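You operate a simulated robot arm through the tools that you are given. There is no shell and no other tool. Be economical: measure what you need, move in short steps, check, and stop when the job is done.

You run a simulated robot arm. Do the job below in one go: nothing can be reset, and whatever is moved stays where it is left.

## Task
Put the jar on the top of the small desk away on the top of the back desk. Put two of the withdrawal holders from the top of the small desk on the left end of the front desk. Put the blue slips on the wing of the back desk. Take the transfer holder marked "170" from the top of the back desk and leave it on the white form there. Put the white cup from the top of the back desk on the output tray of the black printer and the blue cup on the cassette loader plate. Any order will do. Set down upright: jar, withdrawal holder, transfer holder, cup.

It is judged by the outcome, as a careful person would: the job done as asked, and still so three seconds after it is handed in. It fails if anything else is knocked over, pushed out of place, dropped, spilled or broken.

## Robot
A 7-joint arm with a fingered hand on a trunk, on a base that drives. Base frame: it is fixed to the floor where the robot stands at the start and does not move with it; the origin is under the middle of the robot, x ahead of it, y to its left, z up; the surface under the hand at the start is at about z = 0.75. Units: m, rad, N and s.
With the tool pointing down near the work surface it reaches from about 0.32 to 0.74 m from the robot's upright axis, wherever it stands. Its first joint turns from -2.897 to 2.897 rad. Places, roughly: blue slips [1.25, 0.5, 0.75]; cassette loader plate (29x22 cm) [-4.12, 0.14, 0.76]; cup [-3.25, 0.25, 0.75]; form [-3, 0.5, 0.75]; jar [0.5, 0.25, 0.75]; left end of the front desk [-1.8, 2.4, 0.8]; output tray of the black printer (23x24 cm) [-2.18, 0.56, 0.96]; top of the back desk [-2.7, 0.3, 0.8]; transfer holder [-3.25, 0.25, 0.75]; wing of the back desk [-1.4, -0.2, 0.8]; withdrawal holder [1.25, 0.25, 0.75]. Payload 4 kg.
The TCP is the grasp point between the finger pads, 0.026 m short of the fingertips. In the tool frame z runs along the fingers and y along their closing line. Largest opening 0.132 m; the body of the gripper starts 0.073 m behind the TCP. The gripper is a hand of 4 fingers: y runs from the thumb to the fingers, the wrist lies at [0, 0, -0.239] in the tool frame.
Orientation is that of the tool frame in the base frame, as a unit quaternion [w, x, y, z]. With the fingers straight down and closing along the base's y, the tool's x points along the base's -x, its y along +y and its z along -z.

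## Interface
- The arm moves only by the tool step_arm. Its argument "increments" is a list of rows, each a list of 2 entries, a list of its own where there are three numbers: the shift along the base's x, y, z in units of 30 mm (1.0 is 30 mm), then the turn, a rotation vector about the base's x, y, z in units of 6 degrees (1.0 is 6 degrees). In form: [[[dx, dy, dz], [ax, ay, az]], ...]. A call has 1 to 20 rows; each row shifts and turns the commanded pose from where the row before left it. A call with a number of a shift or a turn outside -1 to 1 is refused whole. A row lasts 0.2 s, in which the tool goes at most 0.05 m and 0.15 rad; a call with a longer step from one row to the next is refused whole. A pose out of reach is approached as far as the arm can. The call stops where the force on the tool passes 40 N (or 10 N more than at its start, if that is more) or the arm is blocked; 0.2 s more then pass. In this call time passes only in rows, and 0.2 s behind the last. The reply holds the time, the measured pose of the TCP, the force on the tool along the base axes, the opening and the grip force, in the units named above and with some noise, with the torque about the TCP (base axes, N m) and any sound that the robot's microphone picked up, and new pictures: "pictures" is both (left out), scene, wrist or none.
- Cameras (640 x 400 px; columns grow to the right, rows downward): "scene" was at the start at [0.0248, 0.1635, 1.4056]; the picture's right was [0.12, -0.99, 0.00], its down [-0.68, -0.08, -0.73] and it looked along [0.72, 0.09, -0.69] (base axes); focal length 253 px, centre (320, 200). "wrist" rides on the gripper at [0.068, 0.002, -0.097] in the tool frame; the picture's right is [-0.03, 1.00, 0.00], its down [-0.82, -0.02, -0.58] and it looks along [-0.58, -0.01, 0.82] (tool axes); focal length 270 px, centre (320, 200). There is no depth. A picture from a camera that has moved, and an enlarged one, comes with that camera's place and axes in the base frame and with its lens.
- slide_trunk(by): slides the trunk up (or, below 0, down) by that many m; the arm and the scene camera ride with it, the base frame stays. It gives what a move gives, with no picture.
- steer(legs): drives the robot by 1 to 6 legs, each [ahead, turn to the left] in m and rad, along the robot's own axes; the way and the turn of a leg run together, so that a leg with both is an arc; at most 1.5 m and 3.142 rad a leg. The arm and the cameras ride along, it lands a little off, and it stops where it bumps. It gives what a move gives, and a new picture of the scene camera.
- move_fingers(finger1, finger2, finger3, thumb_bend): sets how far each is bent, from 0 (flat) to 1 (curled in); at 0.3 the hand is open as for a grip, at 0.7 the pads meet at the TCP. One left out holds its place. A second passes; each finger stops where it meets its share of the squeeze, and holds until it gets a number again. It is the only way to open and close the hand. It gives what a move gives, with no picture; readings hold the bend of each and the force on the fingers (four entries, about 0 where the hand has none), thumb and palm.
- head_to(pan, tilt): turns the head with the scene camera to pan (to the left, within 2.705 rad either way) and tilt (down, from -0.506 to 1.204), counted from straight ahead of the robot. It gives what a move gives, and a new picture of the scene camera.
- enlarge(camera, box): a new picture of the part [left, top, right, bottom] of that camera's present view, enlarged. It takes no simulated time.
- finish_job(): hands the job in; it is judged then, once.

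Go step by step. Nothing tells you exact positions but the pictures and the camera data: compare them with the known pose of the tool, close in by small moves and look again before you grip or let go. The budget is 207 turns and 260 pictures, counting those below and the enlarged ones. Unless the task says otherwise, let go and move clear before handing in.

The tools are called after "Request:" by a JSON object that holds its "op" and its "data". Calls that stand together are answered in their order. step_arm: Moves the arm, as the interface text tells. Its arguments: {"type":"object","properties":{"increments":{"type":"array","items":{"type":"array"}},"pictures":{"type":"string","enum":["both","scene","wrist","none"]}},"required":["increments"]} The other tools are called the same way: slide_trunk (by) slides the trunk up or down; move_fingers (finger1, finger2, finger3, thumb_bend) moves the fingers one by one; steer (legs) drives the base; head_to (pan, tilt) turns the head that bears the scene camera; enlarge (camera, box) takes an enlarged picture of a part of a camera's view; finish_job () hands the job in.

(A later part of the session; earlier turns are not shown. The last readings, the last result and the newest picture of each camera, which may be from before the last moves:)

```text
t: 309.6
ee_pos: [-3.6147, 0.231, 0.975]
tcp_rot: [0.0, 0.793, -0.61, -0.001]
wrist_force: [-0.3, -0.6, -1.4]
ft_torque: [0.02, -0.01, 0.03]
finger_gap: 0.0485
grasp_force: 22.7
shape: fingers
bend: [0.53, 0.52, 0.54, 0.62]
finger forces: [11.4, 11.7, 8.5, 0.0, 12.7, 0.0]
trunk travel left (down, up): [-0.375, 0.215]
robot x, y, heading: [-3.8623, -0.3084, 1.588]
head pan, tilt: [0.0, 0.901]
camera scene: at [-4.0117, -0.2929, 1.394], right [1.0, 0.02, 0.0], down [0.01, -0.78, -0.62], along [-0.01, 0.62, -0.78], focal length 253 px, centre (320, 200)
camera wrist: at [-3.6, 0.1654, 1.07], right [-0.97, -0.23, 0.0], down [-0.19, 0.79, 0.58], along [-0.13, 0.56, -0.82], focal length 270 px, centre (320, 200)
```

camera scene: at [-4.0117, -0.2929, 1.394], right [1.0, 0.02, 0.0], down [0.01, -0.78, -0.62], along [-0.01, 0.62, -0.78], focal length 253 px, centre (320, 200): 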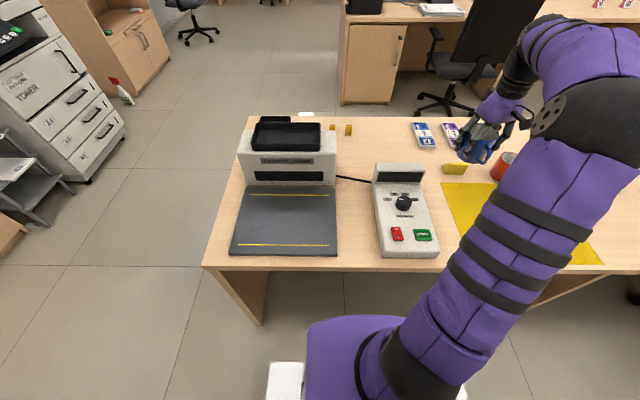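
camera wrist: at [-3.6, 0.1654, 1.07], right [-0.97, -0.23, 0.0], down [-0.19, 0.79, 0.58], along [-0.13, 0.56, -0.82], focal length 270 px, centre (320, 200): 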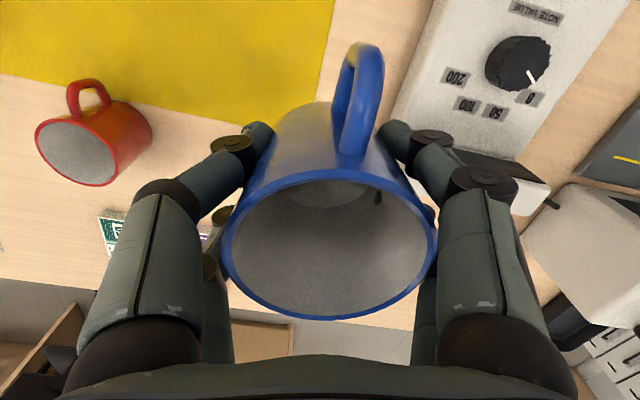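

The blue cup is held level. I carry it over to the plate's centre near [-4.11, 0.13].

Request:
{"op": "step_arm", "data": {"increments": [[[-0.95, -0.5, 0], [0, 0, 0]], [[-0.95, -0.5, 0], [0, 0, 0]], [[-0.95, -0.5, 0], [0, 0, 0]], [[-0.95, -0.5, 0], [0, 0, 0]], [[-0.95, -0.5, 0], [0, 0, 0]], [[-0.95, -0.5, 0], [0, 0, 0]], [[-0.95, -0.3, 0], [0, 0, 0]], [[-0.95, 0, 0], [0, 0, 0]], [[-0.95, 0, 0], [0, 0, 0]], [[-0.95, 0, 0], [0, 0, 0]], [[-0.95, 0, 0], [0, 0, 0]], [[-0.95, 0, 0], [0, 0, 0]], [[-0.95, 0, 0], [0, 0, 0]], [[-0.95, 0, 0], [0, 0, 0]], [[-0.95, 0, 0], [0, 0, 0]], [[-0.95, 0, 0], [0, 0, 0]], [[-0.95, 0, 0], [0, 0, 0]], [[-0.4, 0, -1], [0, 0, 0]], [[0, 0, -1], [0, 0, 0]], [[0, 0, -1], [0, 0, 0]]], "pictures": "both"}}

```text
t: 313.8
ee_pos: [-4.11, 0.131, 0.8838]
tcp_rot: [0.0, 0.792, -0.611, 0.001]
wrist_force: [-0.2, 0.3, -2.4]
ft_torque: [0.0, 0.01, -0.01]
finger_gap: 0.0479
grasp_force: 23.0
shape: fingers
bend: [0.53, 0.52, 0.54, 0.62]
finger forces: [11.5, 12.0, 9.2, 0.1, 13.5, 0.0]
trunk travel left (down, up): [-0.375, 0.215]
robot x, y, heading: [-3.8605, -0.3114, 1.587]
head pan, tilt: [0.0, 0.901]
camera scene: at [-4.012, -0.293, 1.394], right [1.0, 0.02, 0.0], down [0.01, -0.78, -0.62], along [-0.01, 0.62, -0.78], focal length 253 px, centre (320, 200)
camera wrist: at [-4.0956, 0.0654, 0.9788], right [-0.97, -0.23, 0.0], down [-0.19, 0.79, 0.58], along [-0.13, 0.56, -0.82], focal length 270 px, centre (320, 200)
```

scene: 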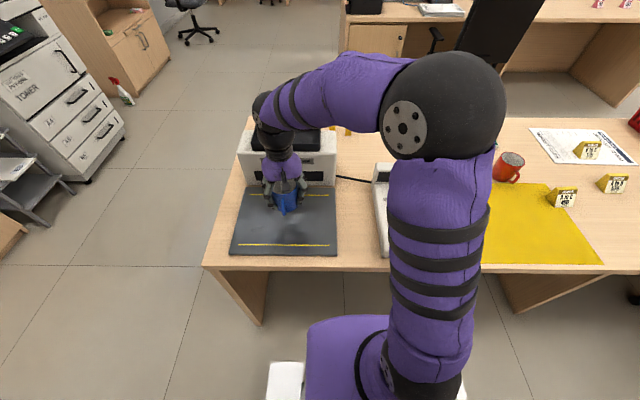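
wrist: 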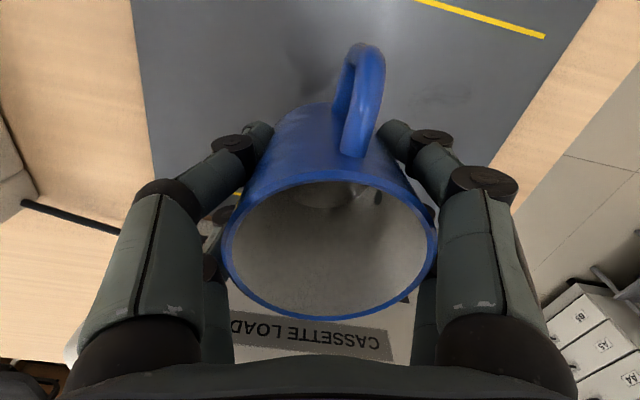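

Request:
{"op": "step_arm", "data": {"increments": [[[0, -0.5, -0.7], [0, 0, 0]], [[0, 0, -1], [0, 0, 0]], [[0, 0, -0.6], [0, 0, 0]], [[0, 0, -0.15], [0, 0, 0]], [[0, 0, -0.15], [0, 0, 0]], [[0, 0, 0], [0, 0, 0]]], "pictures": "none"}}

```text
t: 315.2
ee_pos: [-4.1108, 0.115, 0.8086]
tcp_rot: [0.0, 0.792, -0.61, 0.001]
wrist_force: [1.2, 0.0, 2.6]
ft_torque: [-0.02, 0.09, 0.0]
finger_gap: 0.0476
grasp_force: 23.1
shape: fingers
bend: [0.53, 0.52, 0.54, 0.62]
finger forces: [11.3, 11.7, 9.3, 0.1, 13.6, 0.0]
trunk travel left (down, up): [-0.375, 0.215]
robot x, y, heading: [-3.8637, -0.3052, 1.585]
head pan, tilt: [0.0, 0.901]
```

Request:
{"op": "step_arm", "data": {"increments": [[[0, 0, -0.08], [0, 0, 0]], [[0, 0, 0], [0, 0, 0]]], "pictures": "none"}}

Request:
{"op": "move_fingers", "data": {"finger1": 0.42, "finger2": 0.42, "finger3": 0.42, "thumb_bend": 0.42}}

Request:
{"op": "step_arm", "data": {"increments": [[[0, 0, 0.7], [0, 0, 0]], [[0, 0, 0.7], [0, 0, 0]], [[0, 0, 1], [0, 0, 0]], [[0, 0, 1], [0, 0, 0]], [[0, 0, 1], [0, 0, 0]], [[0, 0, 1], [0, 0, 0]], [[0, 0, 1], [0, 0, 0]], [[1, 0, 0], [0, 0, 0]], [[1, 0, 0], [0, 0, 0]], [[1, 0, 0], [0, 0, 0]], [[1, 0, 0], [0, 0, 0]], [[1, 0, 0], [0, 0, 0]], [[1, 0, 0], [0, 0, 0]], [[1, 0, 0], [0, 0, 0]], [[1, 0, 0], [0, 0, 0]]], "pictures": "scene"}}

```text
t: 315.8
ee_pos: [-4.1094, 0.116, 0.8073]
tcp_rot: [-0.001, 0.792, -0.61, -0.001]
wrist_force: [1.8, -0.2, 17.7]
ft_torque: [-0.07, 0.19, 0.0]
finger_gap: 0.0478
grasp_force: 23.4
shape: fingers
bend: [0.54, 0.52, 0.55, 0.63]
finger forces: [11.7, 11.7, 10.1, 0.1, 14.5, 0.0]
trunk travel left (down, up): [-0.375, 0.215]
robot x, y, heading: [-3.8605, -0.3077, 1.588]
head pan, tilt: [0.0, 0.901]
```

```text
t: 316.8
ee_pos: [-4.11, 0.1172, 0.8041]
tcp_rot: [0.001, 0.793, -0.609, -0.001]
wrist_force: [0.0, 0.1, 0.3]
ft_torque: [0.01, 0.0, 0.01]
finger_gap: 0.0925
grasp_force: 0.0
shape: fingers
bend: [0.42, 0.42, 0.42, 0.42]
finger forces: [0.0, 0.0, 0.0, 0.1, 0.1, 0.0]
trunk travel left (down, up): [-0.375, 0.215]
robot x, y, heading: [-3.8587, -0.3072, 1.59]
head pan, tilt: [0.0, 0.901]
```

```text
t: 320.0
ee_pos: [-3.8712, 0.1152, 0.996]
tcp_rot: [0.0, 0.792, -0.61, 0.0]
wrist_force: [0.2, 0.2, 0.7]
ft_torque: [0.02, -0.02, 0.03]
finger_gap: 0.0925
grasp_force: 0.0
shape: fingers
bend: [0.42, 0.42, 0.42, 0.42]
finger forces: [0.0, 0.1, 0.0, 0.1, 0.0, 0.0]
trunk travel left (down, up): [-0.375, 0.215]
robot x, y, heading: [-3.859, -0.3107, 1.584]
head pan, tilt: [0.0, 0.901]
camera scene: at [-4.0121, -0.2931, 1.394], right [1.0, 0.02, 0.0], down [0.01, -0.78, -0.62], along [-0.01, 0.62, -0.78], focal length 253 px, centre (320, 200)
```

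scene: 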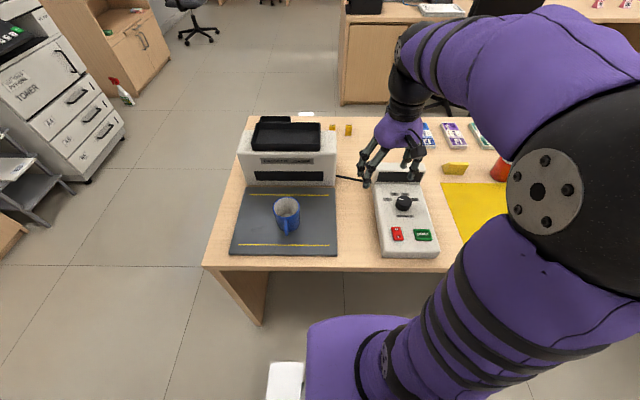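

The blue cup stands on the plate. Next I return east to x ≈ -3.1 to pick up the white cup.

Request:
{"op": "steer", "data": {"legs": [[-0.6, 0], [0, -1.58], [0.77, 0], [0, 1.57], [0.6, 0]]}}

```text
t: 338.6
ee_pos: [-3.069, 0.1172, 0.9967]
tcp_rot: [0.0, 0.784, -0.621, 0.001]
wrist_force: [0.6, 0.0, -0.7]
ft_torque: [-0.05, -0.01, -0.02]
finger_gap: 0.0927
grasp_force: 0.1
shape: fingers
bend: [0.42, 0.42, 0.42, 0.42]
finger forces: [0.1, 0.0, 0.1, 0.0, 0.0, 0.1]
trunk travel left (down, up): [-0.375, 0.215]
robot x, y, heading: [-3.0692, -0.3078, 1.554]
head pan, tilt: [0.0, 0.901]
camera scene: at [-3.2212, -0.2872, 1.394], right [1.0, -0.01, 0.0], down [-0.01, -0.78, -0.62], along [0.01, 0.62, -0.78], focal length 253 px, centre (320, 200)
```

scene: 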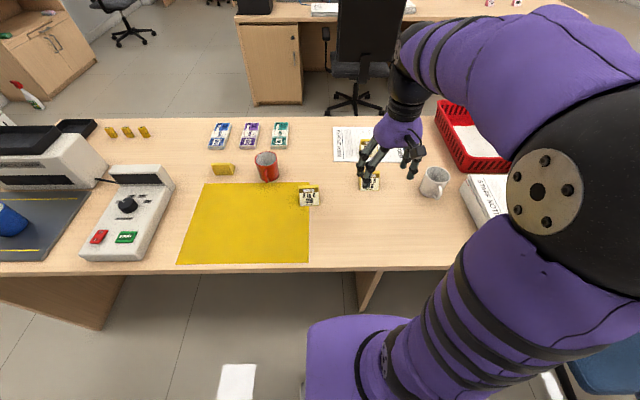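

Request:
{"op": "step_arm", "data": {"increments": [[[1, 0.6, 0], [0, 0, 0]], [[1, 0.6, 0], [0, 0, 0]], [[1, 0.6, 0], [0, 0, 0]], [[1, 0.6, 0], [0, 0, 0]], [[1, 0.6, 0], [0, 0, 0]], [[1, 0.6, 0], [0, 0, 0]], [[1, 0.3, 0], [0, 0, 0]]], "pictures": "wrist"}}

```text
t: 340.2
ee_pos: [-2.8611, 0.2344, 0.9956]
tcp_rot: [0.0, 0.785, -0.62, 0.0]
wrist_force: [-0.2, -0.3, 0.6]
ft_torque: [-0.04, -0.04, 0.03]
finger_gap: 0.0929
grasp_force: 0.0
shape: fingers
bend: [0.42, 0.42, 0.42, 0.42]
finger forces: [0.0, 0.0, 0.0, 0.0, 0.1, 0.0]
trunk travel left (down, up): [-0.375, 0.215]
robot x, y, heading: [-3.0729, -0.3032, 1.557]
head pan, tilt: [0.0, 0.901]
camera wrist: at [-2.8473, 0.1682, 1.0909], right [-0.98, -0.21, 0.0], down [-0.17, 0.8, 0.58], along [-0.12, 0.56, -0.82], focal length 270 px, centre (320, 200)
```

wrist: 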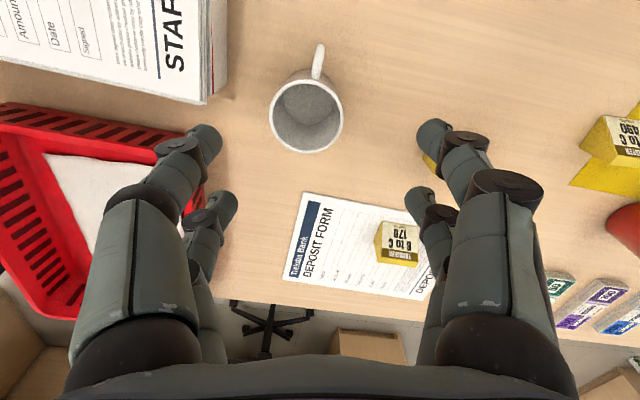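

White cup centre ≈ [-2.851, 0.254], handle toward me. I descend to just above the rim and check the paper stack and basket clearance.

Request:
{"op": "step_arm", "data": {"increments": [[[0.33, 0.65, -0.3], [0, 0, 0]], [[0, 0, -1], [0, 0, 0]], [[0, 0, -1], [0, 0, 0]], [[0, 0, -1], [0, 0, 0]], [[0, 0, -1], [0, 0, 0]]], "pictures": "both"}}

Request:
{"op": "enlarge", "data": {"camera": "scene", "box": [370, 120, 510, 220]}}

```text
t: 341.4
ee_pos: [-2.8485, 0.2523, 0.8669]
tcp_rot: [0.0, 0.784, -0.621, 0.001]
wrist_force: [-0.5, -0.3, 0.7]
ft_torque: [-0.01, -0.01, -0.01]
finger_gap: 0.0928
grasp_force: 0.1
shape: fingers
bend: [0.42, 0.42, 0.42, 0.42]
finger forces: [0.1, 0.1, 0.0, 0.1, 0.0, 0.1]
trunk travel left (down, up): [-0.375, 0.215]
robot x, y, heading: [-3.074, -0.3077, 1.56]
head pan, tilt: [0.0, 0.901]
camera scene: at [-3.2212, -0.2871, 1.3941], right [1.0, -0.01, 0.0], down [-0.01, -0.78, -0.62], along [0.01, 0.62, -0.78], focal length 253 px, centre (320, 200)
camera wrist: at [-2.8366, 0.1855, 0.9626], right [-0.98, -0.21, 0.0], down [-0.17, 0.8, 0.58], along [-0.12, 0.56, -0.82], focal length 270 px, centre (320, 200)
```

scene: 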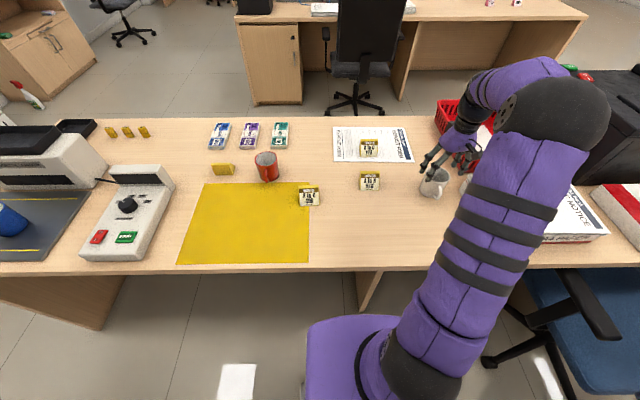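
wrist: 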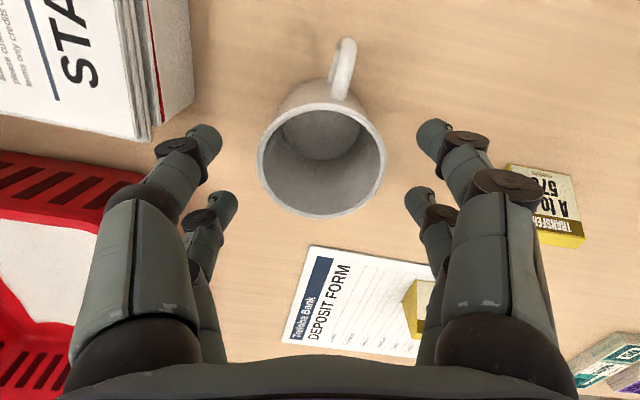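

```text
4.00 times, centred on (440, 170) of scene
camera zoom: at [-3.2212, -0.2871, 1.3941], right [1.0, -0.01, 0.0], down [-0.01, -0.78, -0.62], along [0.01, 0.62, -0.78], focal length 1013 px, centre (-160, 320)
```

zoom: 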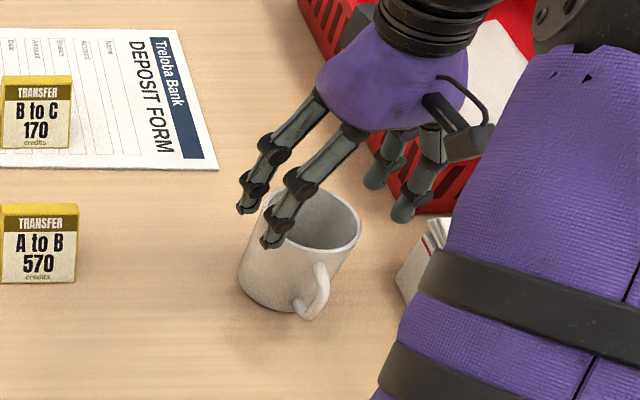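

Request:
{"op": "step_arm", "data": {"increments": [[[-0.17, -0.05, -0.7], [0, 0, 0]], [[0, 0, -0.8], [0, 0, 0]], [[0, 0, -0.87], [0, 0, 0]]], "pictures": "wrist"}}

```text
t: 342.2
ee_pos: [-2.8556, 0.2525, 0.7957]
tcp_rot: [0.0, 0.785, -0.62, -0.001]
wrist_force: [-0.9, -0.2, -0.3]
ft_torque: [-0.02, 0.01, -0.02]
finger_gap: 0.0927
grasp_force: 0.1
shape: fingers
bend: [0.42, 0.42, 0.42, 0.42]
finger forces: [0.0, 0.0, 0.0, 0.0, 0.1, 0.0]
trunk travel left (down, up): [-0.375, 0.215]
robot x, y, heading: [-3.0684, -0.3089, 1.561]
head pan, tilt: [0.0, 0.901]
camera wrist: at [-2.8428, 0.1857, 0.8914], right [-0.98, -0.21, 0.0], down [-0.17, 0.8, 0.58], along [-0.12, 0.56, -0.82], focal length 270 px, centre (320, 200)
```

wrist: 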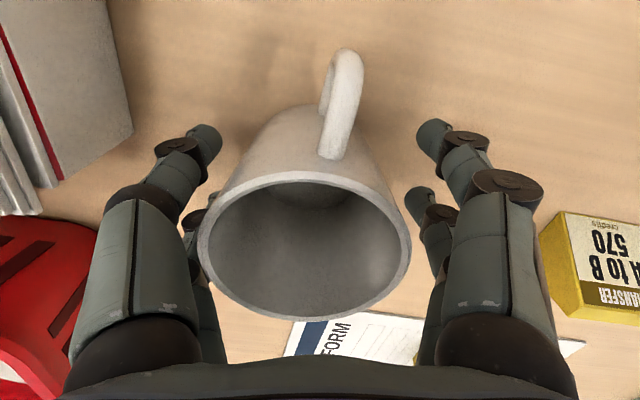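

Request:
{"op": "step_arm", "data": {"increments": [[[0.13, 0, 0], [0, 0, 0]]], "pictures": "none"}}

Request:
{"op": "move_fingers", "data": {"finger1": 0.7, "finger2": 0.7, "finger3": 0.7, "thumb_bend": 0.7}}

Request:
{"op": "step_arm", "data": {"increments": [[[0, 0, 1], [0, 0, 0]], [[0, 0, 1], [0, 0, 0]], [[0, 0, 1], [0, 0, 0]], [[0, 0, 1], [0, 0, 0]], [[0, 0, 1], [0, 0, 0]], [[0, 0, 1], [0, 0, 0]], [[0, 0, 1], [0, 0, 0]]], "pictures": "both"}}

```text
t: 342.6
ee_pos: [-2.8523, 0.2516, 0.7964]
tcp_rot: [0.0, 0.784, -0.621, 0.001]
wrist_force: [-0.4, -0.1, -0.1]
ft_torque: [-0.01, -0.02, -0.01]
finger_gap: 0.0925
grasp_force: 0.0
shape: fingers
bend: [0.42, 0.42, 0.42, 0.42]
finger forces: [0.1, 0.1, 0.0, 0.0, 0.0, 0.0]
trunk travel left (down, up): [-0.375, 0.215]
robot x, y, heading: [-3.0676, -0.3071, 1.558]
head pan, tilt: [0.0, 0.901]
```

```text
t: 343.6
ee_pos: [-2.8517, 0.2522, 0.7964]
tcp_rot: [0.0, 0.785, -0.62, 0.0]
wrist_force: [0.5, 0.4, -0.3]
ft_torque: [0.0, -0.01, -0.01]
finger_gap: 0.0459
grasp_force: 21.4
shape: fingers
bend: [0.55, 0.52, 0.53, 0.62]
finger forces: [9.8, 12.7, 8.4, 0.1, 11.9, 0.0]
trunk travel left (down, up): [-0.375, 0.215]
robot x, y, heading: [-3.0726, -0.3056, 1.56]
head pan, tilt: [0.0, 0.901]
```

```text
t: 345.2
ee_pos: [-2.8499, 0.2529, 1.0081]
tcp_rot: [-0.001, 0.784, -0.62, 0.0]
wrist_force: [0.0, 0.0, -2.3]
ft_torque: [-0.01, -0.04, 0.01]
finger_gap: 0.0454
grasp_force: 21.3
shape: fingers
bend: [0.54, 0.52, 0.53, 0.63]
finger forces: [9.5, 12.7, 8.5, 0.0, 11.8, 0.1]
trunk travel left (down, up): [-0.375, 0.215]
robot x, y, heading: [-3.0699, -0.3073, 1.562]
head pan, tilt: [0.0, 0.901]
camera scene: at [-3.2211, -0.2869, 1.394], right [1.0, -0.01, 0.0], down [-0.01, -0.78, -0.62], along [0.01, 0.62, -0.78], focal length 253 px, centre (320, 200)
camera wrist: at [-2.8369, 0.1863, 1.1035], right [-0.98, -0.21, 0.0], down [-0.17, 0.8, 0.58], along [-0.12, 0.57, -0.82], focal length 270 px, centre (320, 200)
```

scene: 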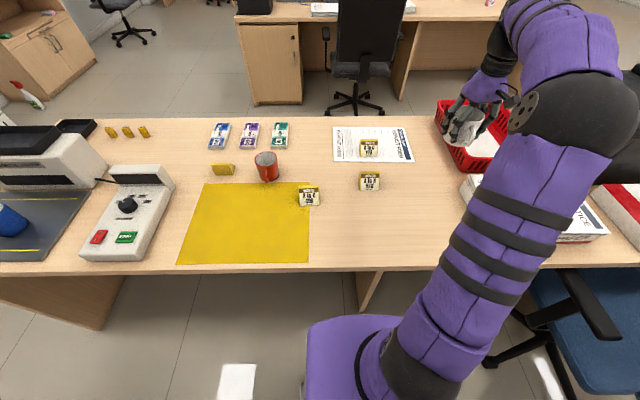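
wrist: 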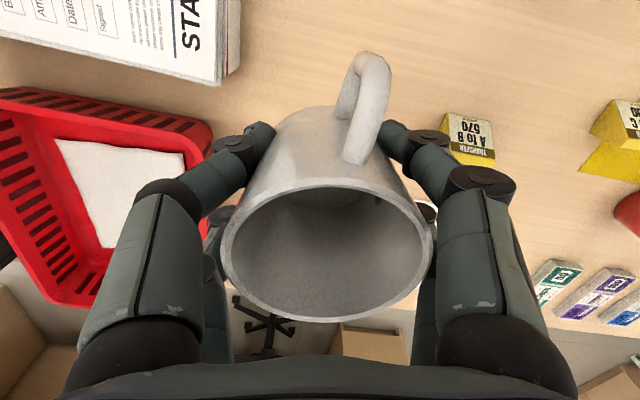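

The white cup is held level. I raise and retract it, then drive back round the desk to the aisle beside the printer.

Request:
{"op": "step_arm", "data": {"increments": [[[-0.8, -0.9, 0.4], [0, 0, 0]], [[-0.8, -0.9, 0.4], [0, 0, 0]], [[-0.8, -0.9, 0.4], [0, 0, 0]], [[-0.8, -0.9, 0.4], [0, 0, 0]], [[-0.8, -0.9, 0.4], [0, 0, 0]], [[-0.8, -0.8, 0], [0, 0, 0]]], "pictures": "none"}}

Request:
{"op": "steer", "data": {"legs": [[-0.62, 0], [0, -1.58], [1.3, 0], [1.25, 0], [0, 1.58]]}}

```text
t: 346.6
ee_pos: [-2.9943, 0.0924, 1.0684]
tcp_rot: [0.0, 0.785, -0.62, 0.0]
wrist_force: [0.0, 0.1, -2.1]
ft_torque: [-0.04, -0.02, -0.03]
finger_gap: 0.0454
grasp_force: 21.9
shape: fingers
bend: [0.55, 0.52, 0.53, 0.63]
finger forces: [10.0, 13.0, 8.7, 0.0, 11.9, 0.0]
trunk travel left (down, up): [-0.375, 0.215]
robot x, y, heading: [-3.0726, -0.3022, 1.559]
head pan, tilt: [0.0, 0.901]
```

```text
t: 370.6
ee_pos: [-0.4607, -0.5377, 1.0682]
tcp_rot: [0.0, 0.79, -0.613, -0.001]
wrist_force: [-0.3, 0.6, -2.3]
ft_torque: [0.0, 0.01, 0.03]
finger_gap: 0.0445
grasp_force: 21.2
shape: fingers
bend: [0.55, 0.52, 0.53, 0.63]
finger forces: [8.3, 12.9, 8.6, 0.0, 11.9, 0.0]
trunk travel left (down, up): [-0.375, 0.215]
robot x, y, heading: [-0.5325, -0.9406, 1.576]
head pan, tilt: [0.0, 0.901]
camera scene: at [-0.6809, -0.9224, 1.394], right [1.0, 0.01, 0.0], down [0.01, -0.78, -0.62], along [0.0, 0.62, -0.78], focal length 253 px, centre (320, 200)
```

scene: 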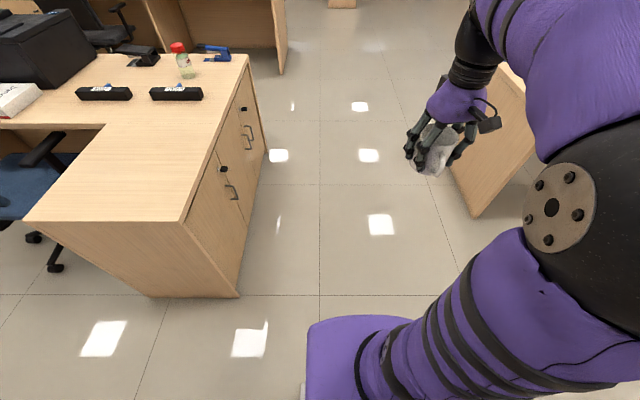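

Request:
{"op": "steer", "data": {"legs": [[1.05, 0], [1.02, 0], [0, 1.565], [1.3, 0], [0.34, 0], [0, 1.57]]}}

Request:
{"op": "head_to", "data": {"pan": 0.2, "tilt": 0.8}}

```text
t: 397.4
ee_pos: [-2.2253, 0.7253, 1.0678]
tcp_rot: [0.0, 0.605, 0.796, 0.0]
wrist_force: [-0.2, 0.6, -1.3]
ft_torque: [0.01, 0.03, 0.0]
finger_gap: 0.0437
grasp_force: 19.2
shape: fingers
bend: [0.55, 0.51, 0.54, 0.63]
finger forces: [7.1, 12.5, 8.6, 0.1, 12.0, 0.1]
trunk travel left (down, up): [-0.375, 0.215]
robot x, y, heading: [-2.162, 1.1232, -1.545]
head pan, tilt: [0.0, 0.901]
camera scene: at [-2.0086, 1.1156, 1.394], right [-1.0, -0.03, 0.0], down [-0.02, 0.78, -0.62], along [0.02, -0.62, -0.78], focal length 253 px, centre (320, 200)
```

scene: 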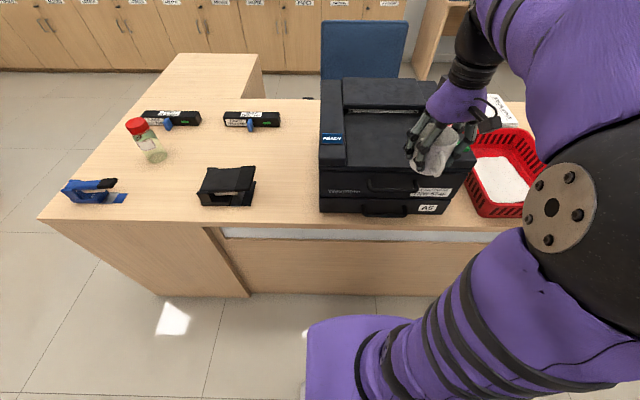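

```text
t: 398.2
ee_pos: [-2.2255, 0.7265, 1.0679]
tcp_rot: [0.0, 0.606, 0.796, 0.0]
wrist_force: [-0.4, -0.4, -2.5]
ft_torque: [0.0, 0.01, 0.04]
finger_gap: 0.0436
grasp_force: 19.6
shape: fingers
bend: [0.55, 0.51, 0.54, 0.63]
finger forces: [7.0, 12.6, 8.5, 0.0, 12.1, 0.1]
trunk travel left (down, up): [-0.375, 0.215]
robot x, y, heading: [-2.1654, 1.1272, -1.545]
head pan, tilt: [0.201, 0.799]
camera scene: at [-1.9924, 1.1125, 1.4019], right [-0.97, -0.23, 0.0], down [-0.16, 0.7, -0.7], along [0.16, -0.68, -0.72], focal length 253 px, centre (320, 200)
```

scene: 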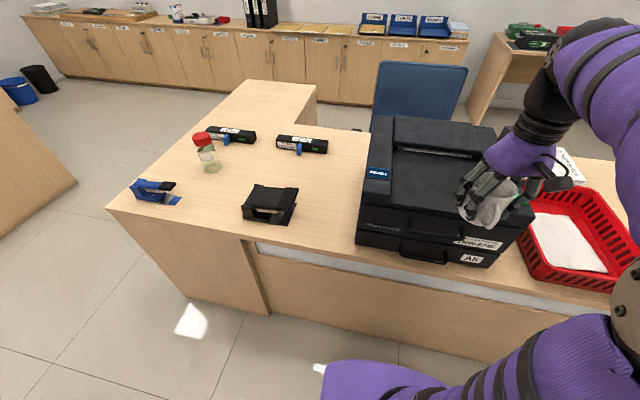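

Request:
{"op": "enlarge", "data": {"camera": "scene", "box": [350, 100, 530, 270]}}

Request:
{"op": "enlarge", "data": {"camera": "wrist", "box": [0, 0, 640, 400]}}

```text
2.35 times, centred on (440, 185) of scene
camera zoom: at [-1.9924, 1.1125, 1.4019], right [-0.97, -0.23, 0.0], down [-0.16, 0.7, -0.7], along [0.16, -0.68, -0.72], focal length 596 px, centre (38, 235)
```

zoom: 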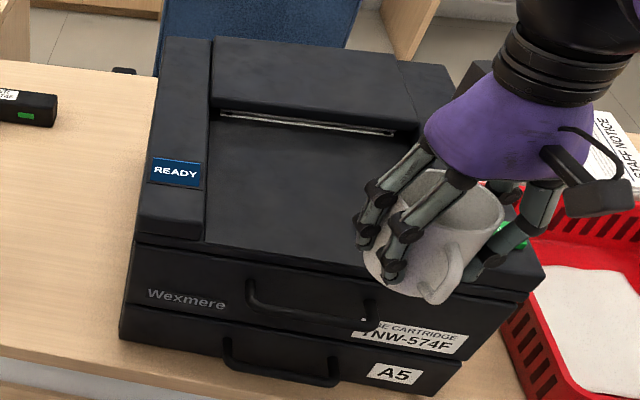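

```text
1.00 times, centred on (320, 200) of wrist (not enlarged: the box is as wide or as high as the picture)
camera zoom: at [-2.2436, 0.7922, 1.1627], right [0.97, 0.24, 0.0], down [0.2, -0.79, 0.58], along [0.14, -0.56, -0.82], focal length 270 px, centre (320, 200)
```

zoom: 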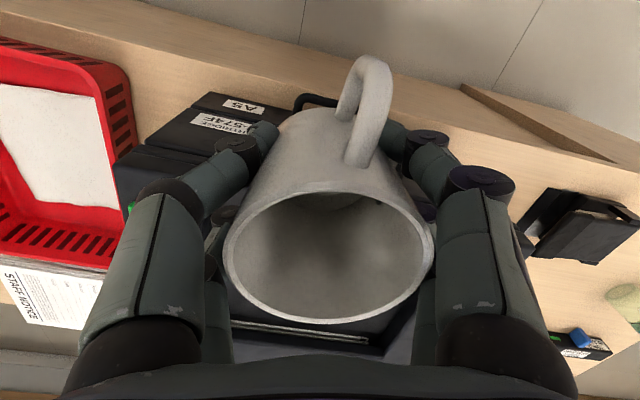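

The output tray spans about x -2.29…-2.06, y 0.43…0.67 at z 0.96. I bring the cup over its centre.

Request:
{"op": "step_arm", "data": {"increments": [[[0, 0, 0.7], [0, 0, 0]], [[0.25, -0.9, 0], [0, 0, 0]], [[0.25, -0.9, 0], [0, 0, 0]], [[0.25, -0.9, 0], [0, 0, 0]], [[0.25, -0.9, 0], [0, 0, 0]], [[0.25, -0.9, 0], [0, 0, 0]], [[0.25, -0.9, 0], [0, 0, 0]], [[0.2, -0.7, 0], [0, 0, 0]], [[0, 0, -0.8], [0, 0, 0]], [[0, 0, -0.8], [0, 0, 0]]], "pictures": "both"}}

Request:
{"op": "enlarge", "data": {"camera": "scene", "box": [350, 80, 530, 250]}}

```text
t: 400.4
ee_pos: [-2.176, 0.5421, 1.0404]
tcp_rot: [0.0, 0.605, 0.796, 0.0]
wrist_force: [-0.4, 0.3, -1.2]
ft_torque: [0.0, 0.02, 0.0]
finger_gap: 0.0427
grasp_force: 20.6
shape: fingers
bend: [0.55, 0.51, 0.54, 0.63]
finger forces: [7.5, 12.8, 8.7, 0.1, 12.2, 0.0]
trunk travel left (down, up): [-0.375, 0.215]
robot x, y, heading: [-2.1676, 1.1285, -1.544]
head pan, tilt: [0.201, 0.799]
camera scene: at [-1.9924, 1.1125, 1.402], right [-0.97, -0.23, 0.0], down [-0.16, 0.7, -0.7], along [0.16, -0.68, -0.72], focal length 253 px, centre (320, 200)
camera wrist: at [-2.193, 0.609, 1.1361], right [0.97, 0.24, 0.0], down [0.2, -0.79, 0.58], along [0.14, -0.56, -0.82], focal length 270 px, centre (320, 200)
```

scene: 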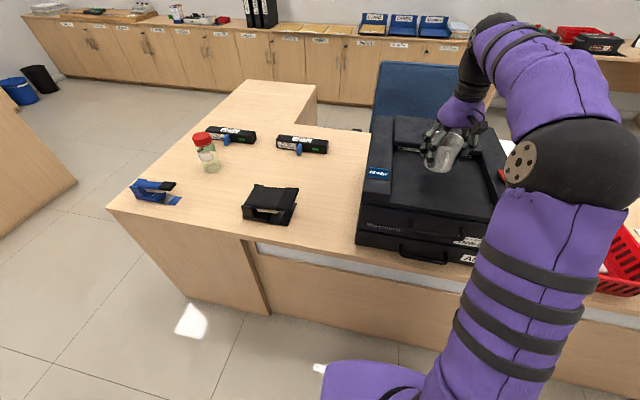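
wrist: 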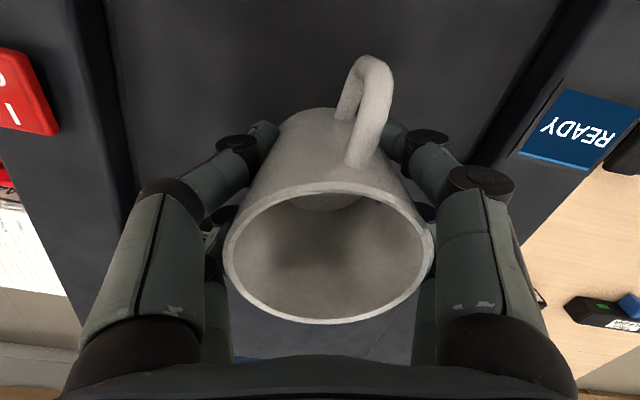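

```text
2.35 times, centred on (440, 165) of scene
camera zoom: at [-1.9924, 1.1125, 1.402], right [-0.97, -0.23, 0.0], down [-0.16, 0.7, -0.7], along [0.16, -0.68, -0.72], focal length 596 px, centre (38, 282)
```

zoom: 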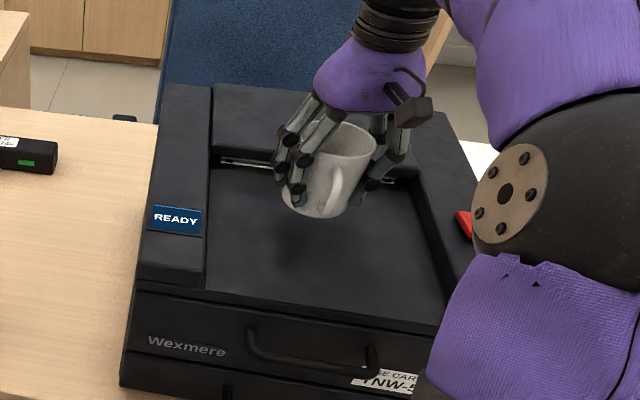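

Request:
{"op": "step_arm", "data": {"increments": [[[0, 0.5, -0.7], [0, 0, 0]], [[0, 0, -0.25], [0, 0, 0]], [[0, 0, -0.1], [0, 0, 0]], [[0, 0, 0], [0, 0, 0]]], "pictures": "none"}}

```text
t: 401.4
ee_pos: [-2.1764, 0.5568, 1.0099]
tcp_rot: [0.0, 0.605, 0.796, -0.001]
wrist_force: [0.2, -0.1, -1.5]
ft_torque: [-0.03, 0.02, 0.01]
finger_gap: 0.0433
grasp_force: 21.0
shape: fingers
bend: [0.55, 0.51, 0.54, 0.63]
finger forces: [7.6, 12.8, 8.9, 0.1, 12.2, 0.0]
trunk travel left (down, up): [-0.375, 0.215]
robot x, y, heading: [-2.161, 1.123, -1.545]
head pan, tilt: [0.201, 0.799]
```

Request:
{"op": "step_arm", "data": {"increments": [[[0, 0, -0.1], [0, 0, 0]], [[0, 0, -0.1], [0, 0, 0]], [[0, 0, 0], [0, 0, 0]]], "pictures": "none"}}

```text
t: 402.2
ee_pos: [-2.1752, 0.5568, 1.0037]
tcp_rot: [0.0, 0.605, 0.796, 0.0]
wrist_force: [-0.9, 0.3, 1.5]
ft_torque: [-0.03, -0.06, -0.01]
finger_gap: 0.0428
grasp_force: 20.6
shape: fingers
bend: [0.55, 0.51, 0.54, 0.63]
finger forces: [8.0, 12.6, 9.1, 0.0, 12.3, 0.0]
trunk travel left (down, up): [-0.375, 0.215]
robot x, y, heading: [-2.1613, 1.1282, -1.546]
head pan, tilt: [0.201, 0.799]
```

Request:
{"op": "step_arm", "data": {"increments": [[[0, 0, -0.06], [0, 0, 0]], [[0, 0, 0], [0, 0, 0]]], "pictures": "wrist"}}

```text
t: 402.8
ee_pos: [-2.1752, 0.5562, 1.0033]
tcp_rot: [0.001, 0.606, 0.796, 0.001]
wrist_force: [-0.3, 0.5, 10.1]
ft_torque: [-0.04, -0.27, -0.01]
finger_gap: 0.0426
grasp_force: 21.2
shape: fingers
bend: [0.55, 0.51, 0.54, 0.63]
finger forces: [8.0, 12.5, 9.5, 0.0, 12.8, 0.1]
trunk travel left (down, up): [-0.375, 0.215]
robot x, y, heading: [-2.1606, 1.1281, -1.542]
head pan, tilt: [0.201, 0.799]
camera wrist: at [-2.1929, 0.6246, 1.0977], right [0.97, 0.24, 0.0], down [0.2, -0.79, 0.58], along [0.14, -0.56, -0.82], focal length 270 px, centre (320, 200)
```

wrist: 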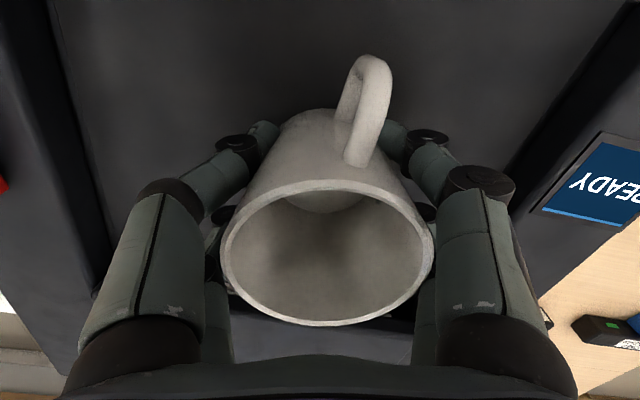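

The cup touches the tray. Release and lift off.

Request:
{"op": "move_fingers", "data": {"finger1": 0.42, "finger2": 0.42, "finger3": 0.42, "thumb_bend": 0.42}}

Request:
{"op": "step_arm", "data": {"increments": [[[0, 0, 0.6], [0, 0, 0]], [[0, 0, 0.7], [0, 0, 0]], [[0, 0, 1], [0, 0, 0]], [[0, 0, 1], [0, 0, 0]], [[0, 0, 1], [0, 0, 0]], [[0, 1, 0], [0, 0, 0]], [[0, 1, 0], [0, 0, 0]], [[0, 1, 0], [0, 0, 0]], [[0, 1, 0], [0, 0, 0]], [[0, 1, 0], [0, 0, 0]], [[0, 1, 0], [0, 0, 0]]], "pictures": "both"}}

```text
t: 403.8
ee_pos: [-2.1752, 0.5577, 1.0007]
tcp_rot: [0.0, 0.606, 0.795, 0.0]
wrist_force: [-0.4, -0.8, 0.9]
ft_torque: [0.02, -0.01, 0.0]
finger_gap: 0.0928
grasp_force: 0.0
shape: fingers
bend: [0.42, 0.42, 0.42, 0.42]
finger forces: [0.0, 0.0, 0.1, 0.0, 0.1, 0.1]
trunk travel left (down, up): [-0.375, 0.215]
robot x, y, heading: [-2.1629, 1.1292, -1.548]
head pan, tilt: [0.201, 0.799]
```

```text
t: 406.2
ee_pos: [-2.1757, 0.7375, 1.1302]
tcp_rot: [0.001, 0.605, 0.796, 0.0]
wrist_force: [0.8, 0.5, -0.8]
ft_torque: [0.01, 0.0, 0.0]
finger_gap: 0.0927
grasp_force: 0.0
shape: fingers
bend: [0.42, 0.42, 0.42, 0.42]
finger forces: [0.0, 0.0, 0.0, 0.0, 0.1, 0.1]
trunk travel left (down, up): [-0.375, 0.215]
robot x, y, heading: [-2.1656, 1.13, -1.544]
head pan, tilt: [0.201, 0.799]
camera scene: at [-1.9924, 1.1124, 1.402], right [-0.97, -0.23, 0.0], down [-0.16, 0.7, -0.7], along [0.16, -0.68, -0.72], focal length 253 px, centre (320, 200)
camera wrist: at [-2.193, 0.8048, 1.2241], right [0.97, 0.24, 0.0], down [0.2, -0.79, 0.58], along [0.14, -0.56, -0.82], focal length 270 px, centre (320, 200)
```

scene: 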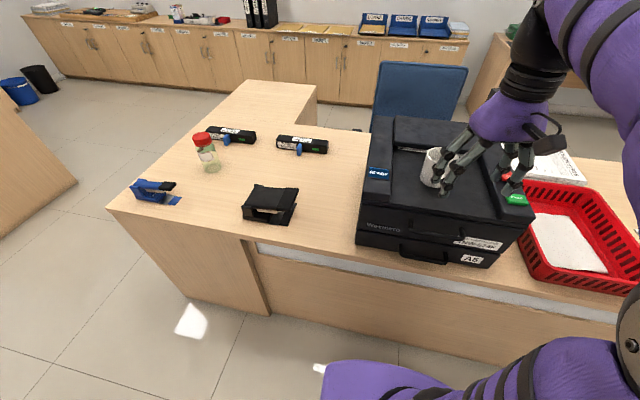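
wrist: 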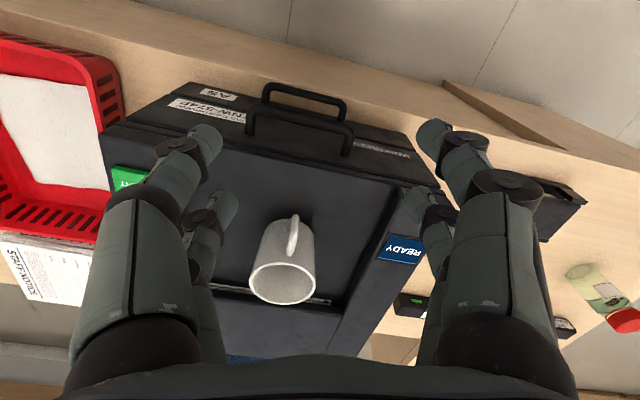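

The white cup stands on the output tray. Last item: the blue slips; I drive to the left side of the small desk opposite the grey tray.

Request:
{"op": "steer", "data": {"legs": [[0, 1.545], [1.2, 0], [1.2, 0], [0.9, 0], [0, -1.57]]}}

Request:
{"op": "head_to", "data": {"pan": 0.1, "tilt": 0.9}}

```text
t: 430.9
ee_pos: [1.1725, 0.7693, 1.1284]
tcp_rot: [0.0, 0.603, 0.797, 0.0]
wrist_force: [-0.7, 0.4, 0.6]
ft_torque: [0.0, 0.01, 0.03]
finger_gap: 0.0925
grasp_force: 0.1
shape: fingers
bend: [0.42, 0.42, 0.42, 0.42]
finger forces: [0.1, 0.0, 0.1, 0.0, 0.0, 0.0]
trunk travel left (down, up): [-0.375, 0.215]
robot x, y, heading: [1.1801, 1.1602, -1.542]
head pan, tilt: [0.201, 0.799]
camera scene: at [1.354, 1.1452, 1.402], right [-0.97, -0.23, 0.0], down [-0.17, 0.7, -0.7], along [0.16, -0.68, -0.72], focal length 253 px, centre (320, 200)
```

scene: 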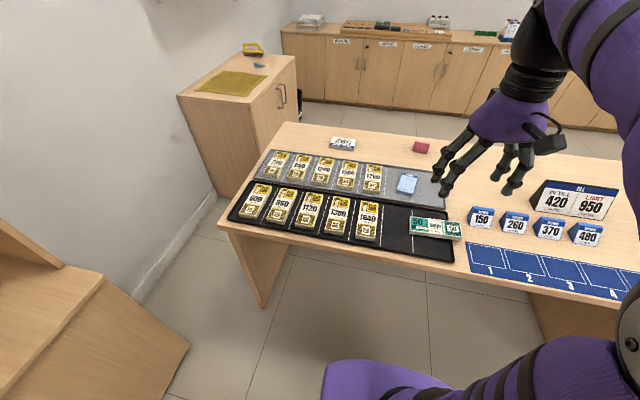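

```text
t: 431.5
ee_pos: [1.1726, 0.7684, 1.1286]
tcp_rot: [0.0, 0.603, 0.797, 0.0]
wrist_force: [0.3, -0.6, -0.1]
ft_torque: [-0.01, -0.02, -0.02]
finger_gap: 0.0921
grasp_force: 0.0
shape: fingers
bend: [0.42, 0.42, 0.42, 0.42]
finger forces: [0.0, 0.0, 0.0, 0.0, 0.0, 0.0]
trunk travel left (down, up): [-0.375, 0.215]
robot x, y, heading: [1.182, 1.1635, -1.537]
head pan, tilt: [0.099, 0.901]
camera scene: at [1.3453, 1.1488, 1.3941], right [-0.99, -0.13, 0.0], down [-0.1, 0.78, -0.62], along [0.08, -0.62, -0.78], focal length 253 px, centre (320, 200)
```

scene: 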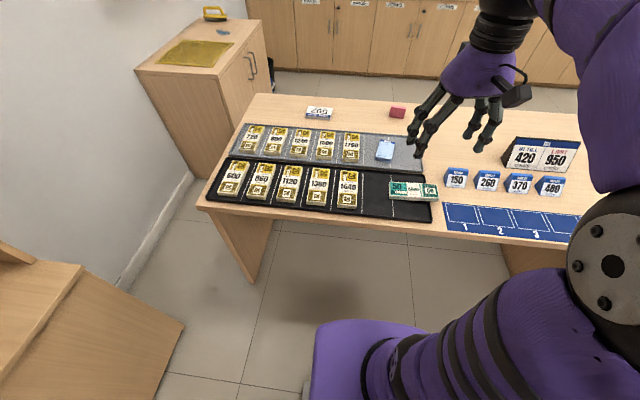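

The slips are at about [1.198, 0.386]. I drive 0.1 m nearer, then move the hand over them and turn it to their angle.

Request:
{"op": "steer", "data": {"legs": [[0.1, 0]]}}

Request:
{"op": "step_arm", "data": {"increments": [[[0.1, -1, 0], [0, 0, -0.9]], [[0.1, -1, 0], [0, 0, -0.9]], [[0.1, -1, 0], [0, 0, -0.9]], [[0.1, -1, 0], [0, 0, -0.9]], [[0.1, -1, -0.5], [0, 0, -0.65]], [[0.1, -1, -1], [0, 0, 0]], [[0.1, -1, -1], [0, 0, 0]], [[0, -1, -1], [0, 0, 0]], [[0, -0.9, -1], [0, 0, 0]], [[0, 0, -1], [0, 0, 0]]], "pictures": "wrist"}}

```text
t: 432.7
ee_pos: [1.1762, 0.6663, 1.129]
tcp_rot: [0.0, 0.603, 0.798, 0.0]
wrist_force: [-0.1, 0.0, 0.4]
ft_torque: [-0.01, 0.02, -0.03]
finger_gap: 0.0927
grasp_force: 0.1
shape: fingers
bend: [0.42, 0.42, 0.42, 0.42]
finger forces: [0.0, 0.0, 0.0, 0.0, 0.0, 0.0]
trunk travel left (down, up): [-0.375, 0.215]
robot x, y, heading: [1.185, 1.0582, -1.536]
head pan, tilt: [0.099, 0.901]
camera scene: at [1.3485, 1.047, 1.394], right [-0.99, -0.13, 0.0], down [-0.1, 0.78, -0.62], along [0.08, -0.62, -0.78], focal length 253 px, centre (320, 200)
```

scene: 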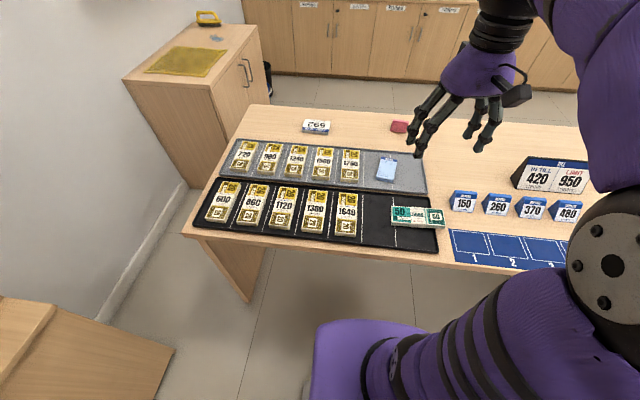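

```text
t: 434.9
ee_pos: [1.1976, 0.3998, 0.9638]
tcp_rot: [0.0, 0.764, 0.645, 0.001]
wrist_force: [-0.7, -0.8, 0.4]
ft_torque: [0.0, -0.03, -0.01]
finger_gap: 0.0925
grasp_force: 0.0
shape: fingers
bend: [0.42, 0.42, 0.42, 0.42]
finger forces: [0.1, 0.0, 0.0, 0.0, 0.1, 0.0]
trunk travel left (down, up): [-0.375, 0.215]
robot x, y, heading: [1.1888, 1.0588, -1.538]
head pan, tilt: [0.099, 0.901]
camera wrist: at [1.2102, 0.4683, 1.059], right [0.98, -0.19, 0.0], down [-0.16, -0.8, 0.58], along [-0.11, -0.57, -0.82], focal length 270 px, centre (320, 200)
```

wrist: 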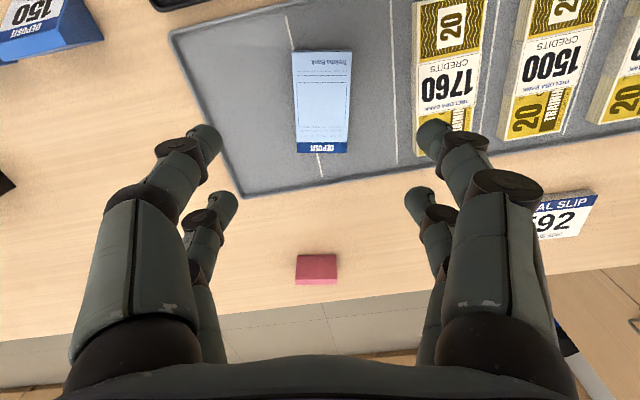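

The pad lies square to the hand, centre [1.195, 0.386]. I descend over it.

Request:
{"op": "step_arm", "data": {"increments": [[[-0.08, -0.45, -1], [0, 0, 0]], [[0, 0, -1], [0, 0, 0]], [[0, 0, -1], [0, 0, 0]], [[0, 0, -1], [0, 0, 0]], [[0, 0, -1], [0, 0, 0]]], "pictures": "wrist"}}

```text
t: 436.1
ee_pos: [1.1937, 0.3876, 0.8129]
tcp_rot: [-0.001, 0.764, 0.645, 0.0]
wrist_force: [0.1, 0.6, 0.4]
ft_torque: [-0.03, 0.01, 0.0]
finger_gap: 0.0928
grasp_force: 0.0
shape: fingers
bend: [0.42, 0.42, 0.42, 0.42]
finger forces: [0.1, 0.0, 0.0, 0.0, 0.0, 0.1]
trunk travel left (down, up): [-0.375, 0.215]
robot x, y, heading: [1.1843, 1.0609, -1.539]
head pan, tilt: [0.099, 0.901]
camera wrist: at [1.2061, 0.4558, 0.908], right [0.98, -0.19, 0.0], down [-0.16, -0.8, 0.58], along [-0.11, -0.57, -0.82], focal length 270 px, centre (320, 200)
```

wrist: 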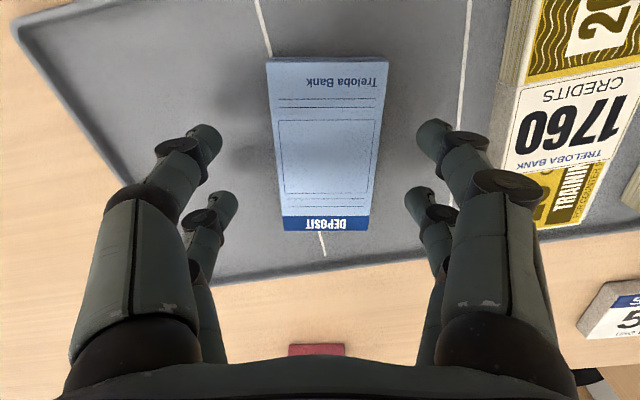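

Request:
{"op": "step_arm", "data": {"increments": [[[0.13, 0.1, -0.5], [0, 0, 0]], [[0, 0, -0.25], [0, 0, 0]], [[0, 0, -0.15], [0, 0, 0]]], "pictures": "wrist"}}

```text
t: 436.9
ee_pos: [1.1973, 0.3908, 0.7871]
tcp_rot: [-0.001, 0.764, 0.645, 0.0]
wrist_force: [-0.6, 0.1, -0.5]
ft_torque: [-0.01, 0.01, 0.01]
finger_gap: 0.0926
grasp_force: 0.1
shape: fingers
bend: [0.42, 0.42, 0.42, 0.42]
finger forces: [0.0, 0.1, 0.0, 0.0, 0.0, 0.0]
trunk travel left (down, up): [-0.375, 0.215]
robot x, y, heading: [1.1869, 1.0566, -1.536]
head pan, tilt: [0.099, 0.901]
camera wrist: at [1.2094, 0.4586, 0.8818], right [0.98, -0.19, 0.0], down [-0.16, -0.8, 0.58], along [-0.11, -0.57, -0.82], focal length 270 px, centre (320, 200)
```

wrist: 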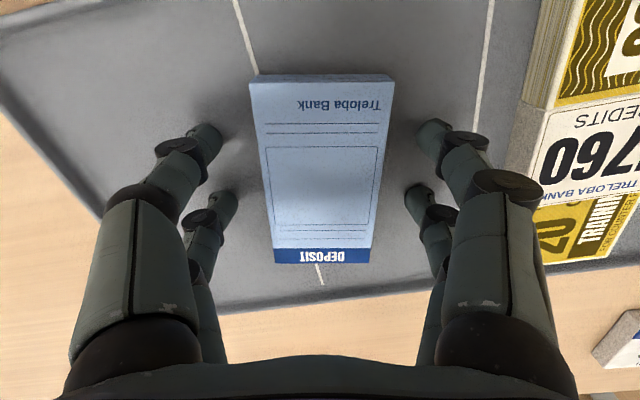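

Request:
{"op": "step_arm", "data": {"increments": [[[0, 0, -0.13], [0, 0, 0]], [[0, 0, -0.1], [0, 0, 0]], [[0, 0, 0], [0, 0, 0]]], "pictures": "none"}}

```text
t: 437.7
ee_pos: [1.1976, 0.3911, 0.7857]
tcp_rot: [0.004, 0.764, 0.645, -0.003]
wrist_force: [-0.6, 0.1, 34.1]
ft_torque: [0.33, 0.01, 0.04]
finger_gap: 0.0933
grasp_force: 17.3
shape: fingers
bend: [0.44, 0.42, 0.42, 0.42]
finger forces: [12.8, 4.1, 5.0, 0.1, 12.1, 0.0]
trunk travel left (down, up): [-0.375, 0.215]
robot x, y, heading: [1.1853, 1.0574, -1.54]
head pan, tilt: [0.099, 0.901]
```

Fingertips touched the tray floor at 0.786. I ease up 2 mm and close on the pad.

Request:
{"op": "step_arm", "data": {"increments": [[[0, 0, 0.27], [0, 0, 0]], [[0, 0, 0], [0, 0, 0]]], "pictures": "none"}}

Request:
{"op": "move_fingers", "data": {"finger1": 0.7, "finger2": 0.7, "finger3": 0.7, "thumb_bend": 0.7}}

Request:
{"op": "step_arm", "data": {"increments": [[[0, 0, 0.5], [0, 0, 0]], [[0, 0, 0.8], [0, 0, 0]]], "pictures": "both"}}

```text
t: 438.3
ee_pos: [1.1986, 0.3904, 0.7861]
tcp_rot: [-0.002, 0.764, 0.645, 0.002]
wrist_force: [0.8, 0.2, 0.4]
ft_torque: [-0.03, -0.04, 0.03]
finger_gap: 0.0933
grasp_force: 0.1
shape: fingers
bend: [0.42, 0.42, 0.42, 0.42]
finger forces: [0.0, 0.0, 0.0, 0.1, 0.0, 0.1]
trunk travel left (down, up): [-0.375, 0.215]
robot x, y, heading: [1.1869, 1.0547, -1.543]
head pan, tilt: [0.099, 0.901]
```

```text
t: 439.3
ee_pos: [1.1994, 0.3906, 0.7884]
tcp_rot: [0.0, 0.764, 0.645, 0.0]
wrist_force: [0.4, 0.6, -0.5]
ft_torque: [-0.04, 0.04, -0.02]
finger_gap: 0.0533
grasp_force: 23.7
shape: fingers
bend: [0.51, 0.52, 0.56, 0.62]
finger forces: [12.0, 11.9, 9.3, 0.1, 14.8, 0.0]
trunk travel left (down, up): [-0.375, 0.215]
robot x, y, heading: [1.1866, 1.0563, -1.535]
head pan, tilt: [0.099, 0.901]
```

```text
t: 439.9
ee_pos: [1.1978, 0.389, 0.8271]
tcp_rot: [0.001, 0.765, 0.645, 0.0]
wrist_force: [-0.2, 0.5, -1.3]
ft_torque: [0.02, -0.01, -0.01]
finger_gap: 0.0533
grasp_force: 24.1
shape: fingers
bend: [0.51, 0.52, 0.56, 0.62]
finger forces: [12.0, 11.9, 9.1, 0.0, 14.8, 0.1]
trunk travel left (down, up): [-0.375, 0.215]
robot x, y, heading: [1.1855, 1.0599, -1.538]
head pan, tilt: [0.099, 0.901]
camera scene: at [1.3486, 1.0468, 1.394], right [-0.99, -0.13, 0.0], down [-0.1, 0.78, -0.62], along [0.08, -0.62, -0.78], focal length 253 px, centre (320, 200)
camera wrist: at [1.2108, 0.4574, 0.922], right [0.98, -0.19, 0.0], down [-0.16, -0.8, 0.58], along [-0.11, -0.57, -0.82], focal length 270 px, centre (320, 200)
```

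scene: 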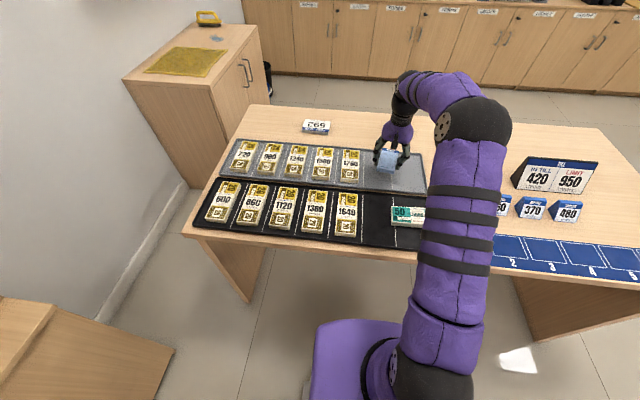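
wrist: 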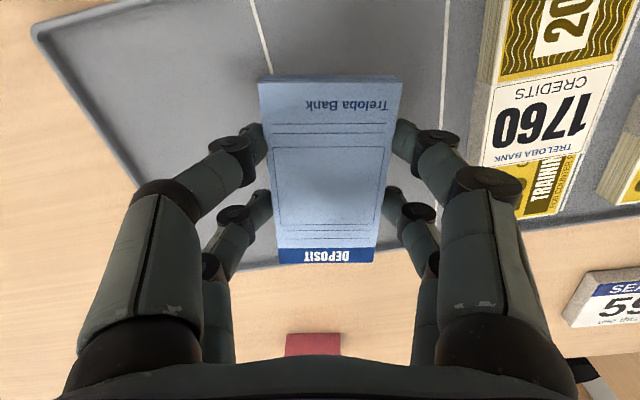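

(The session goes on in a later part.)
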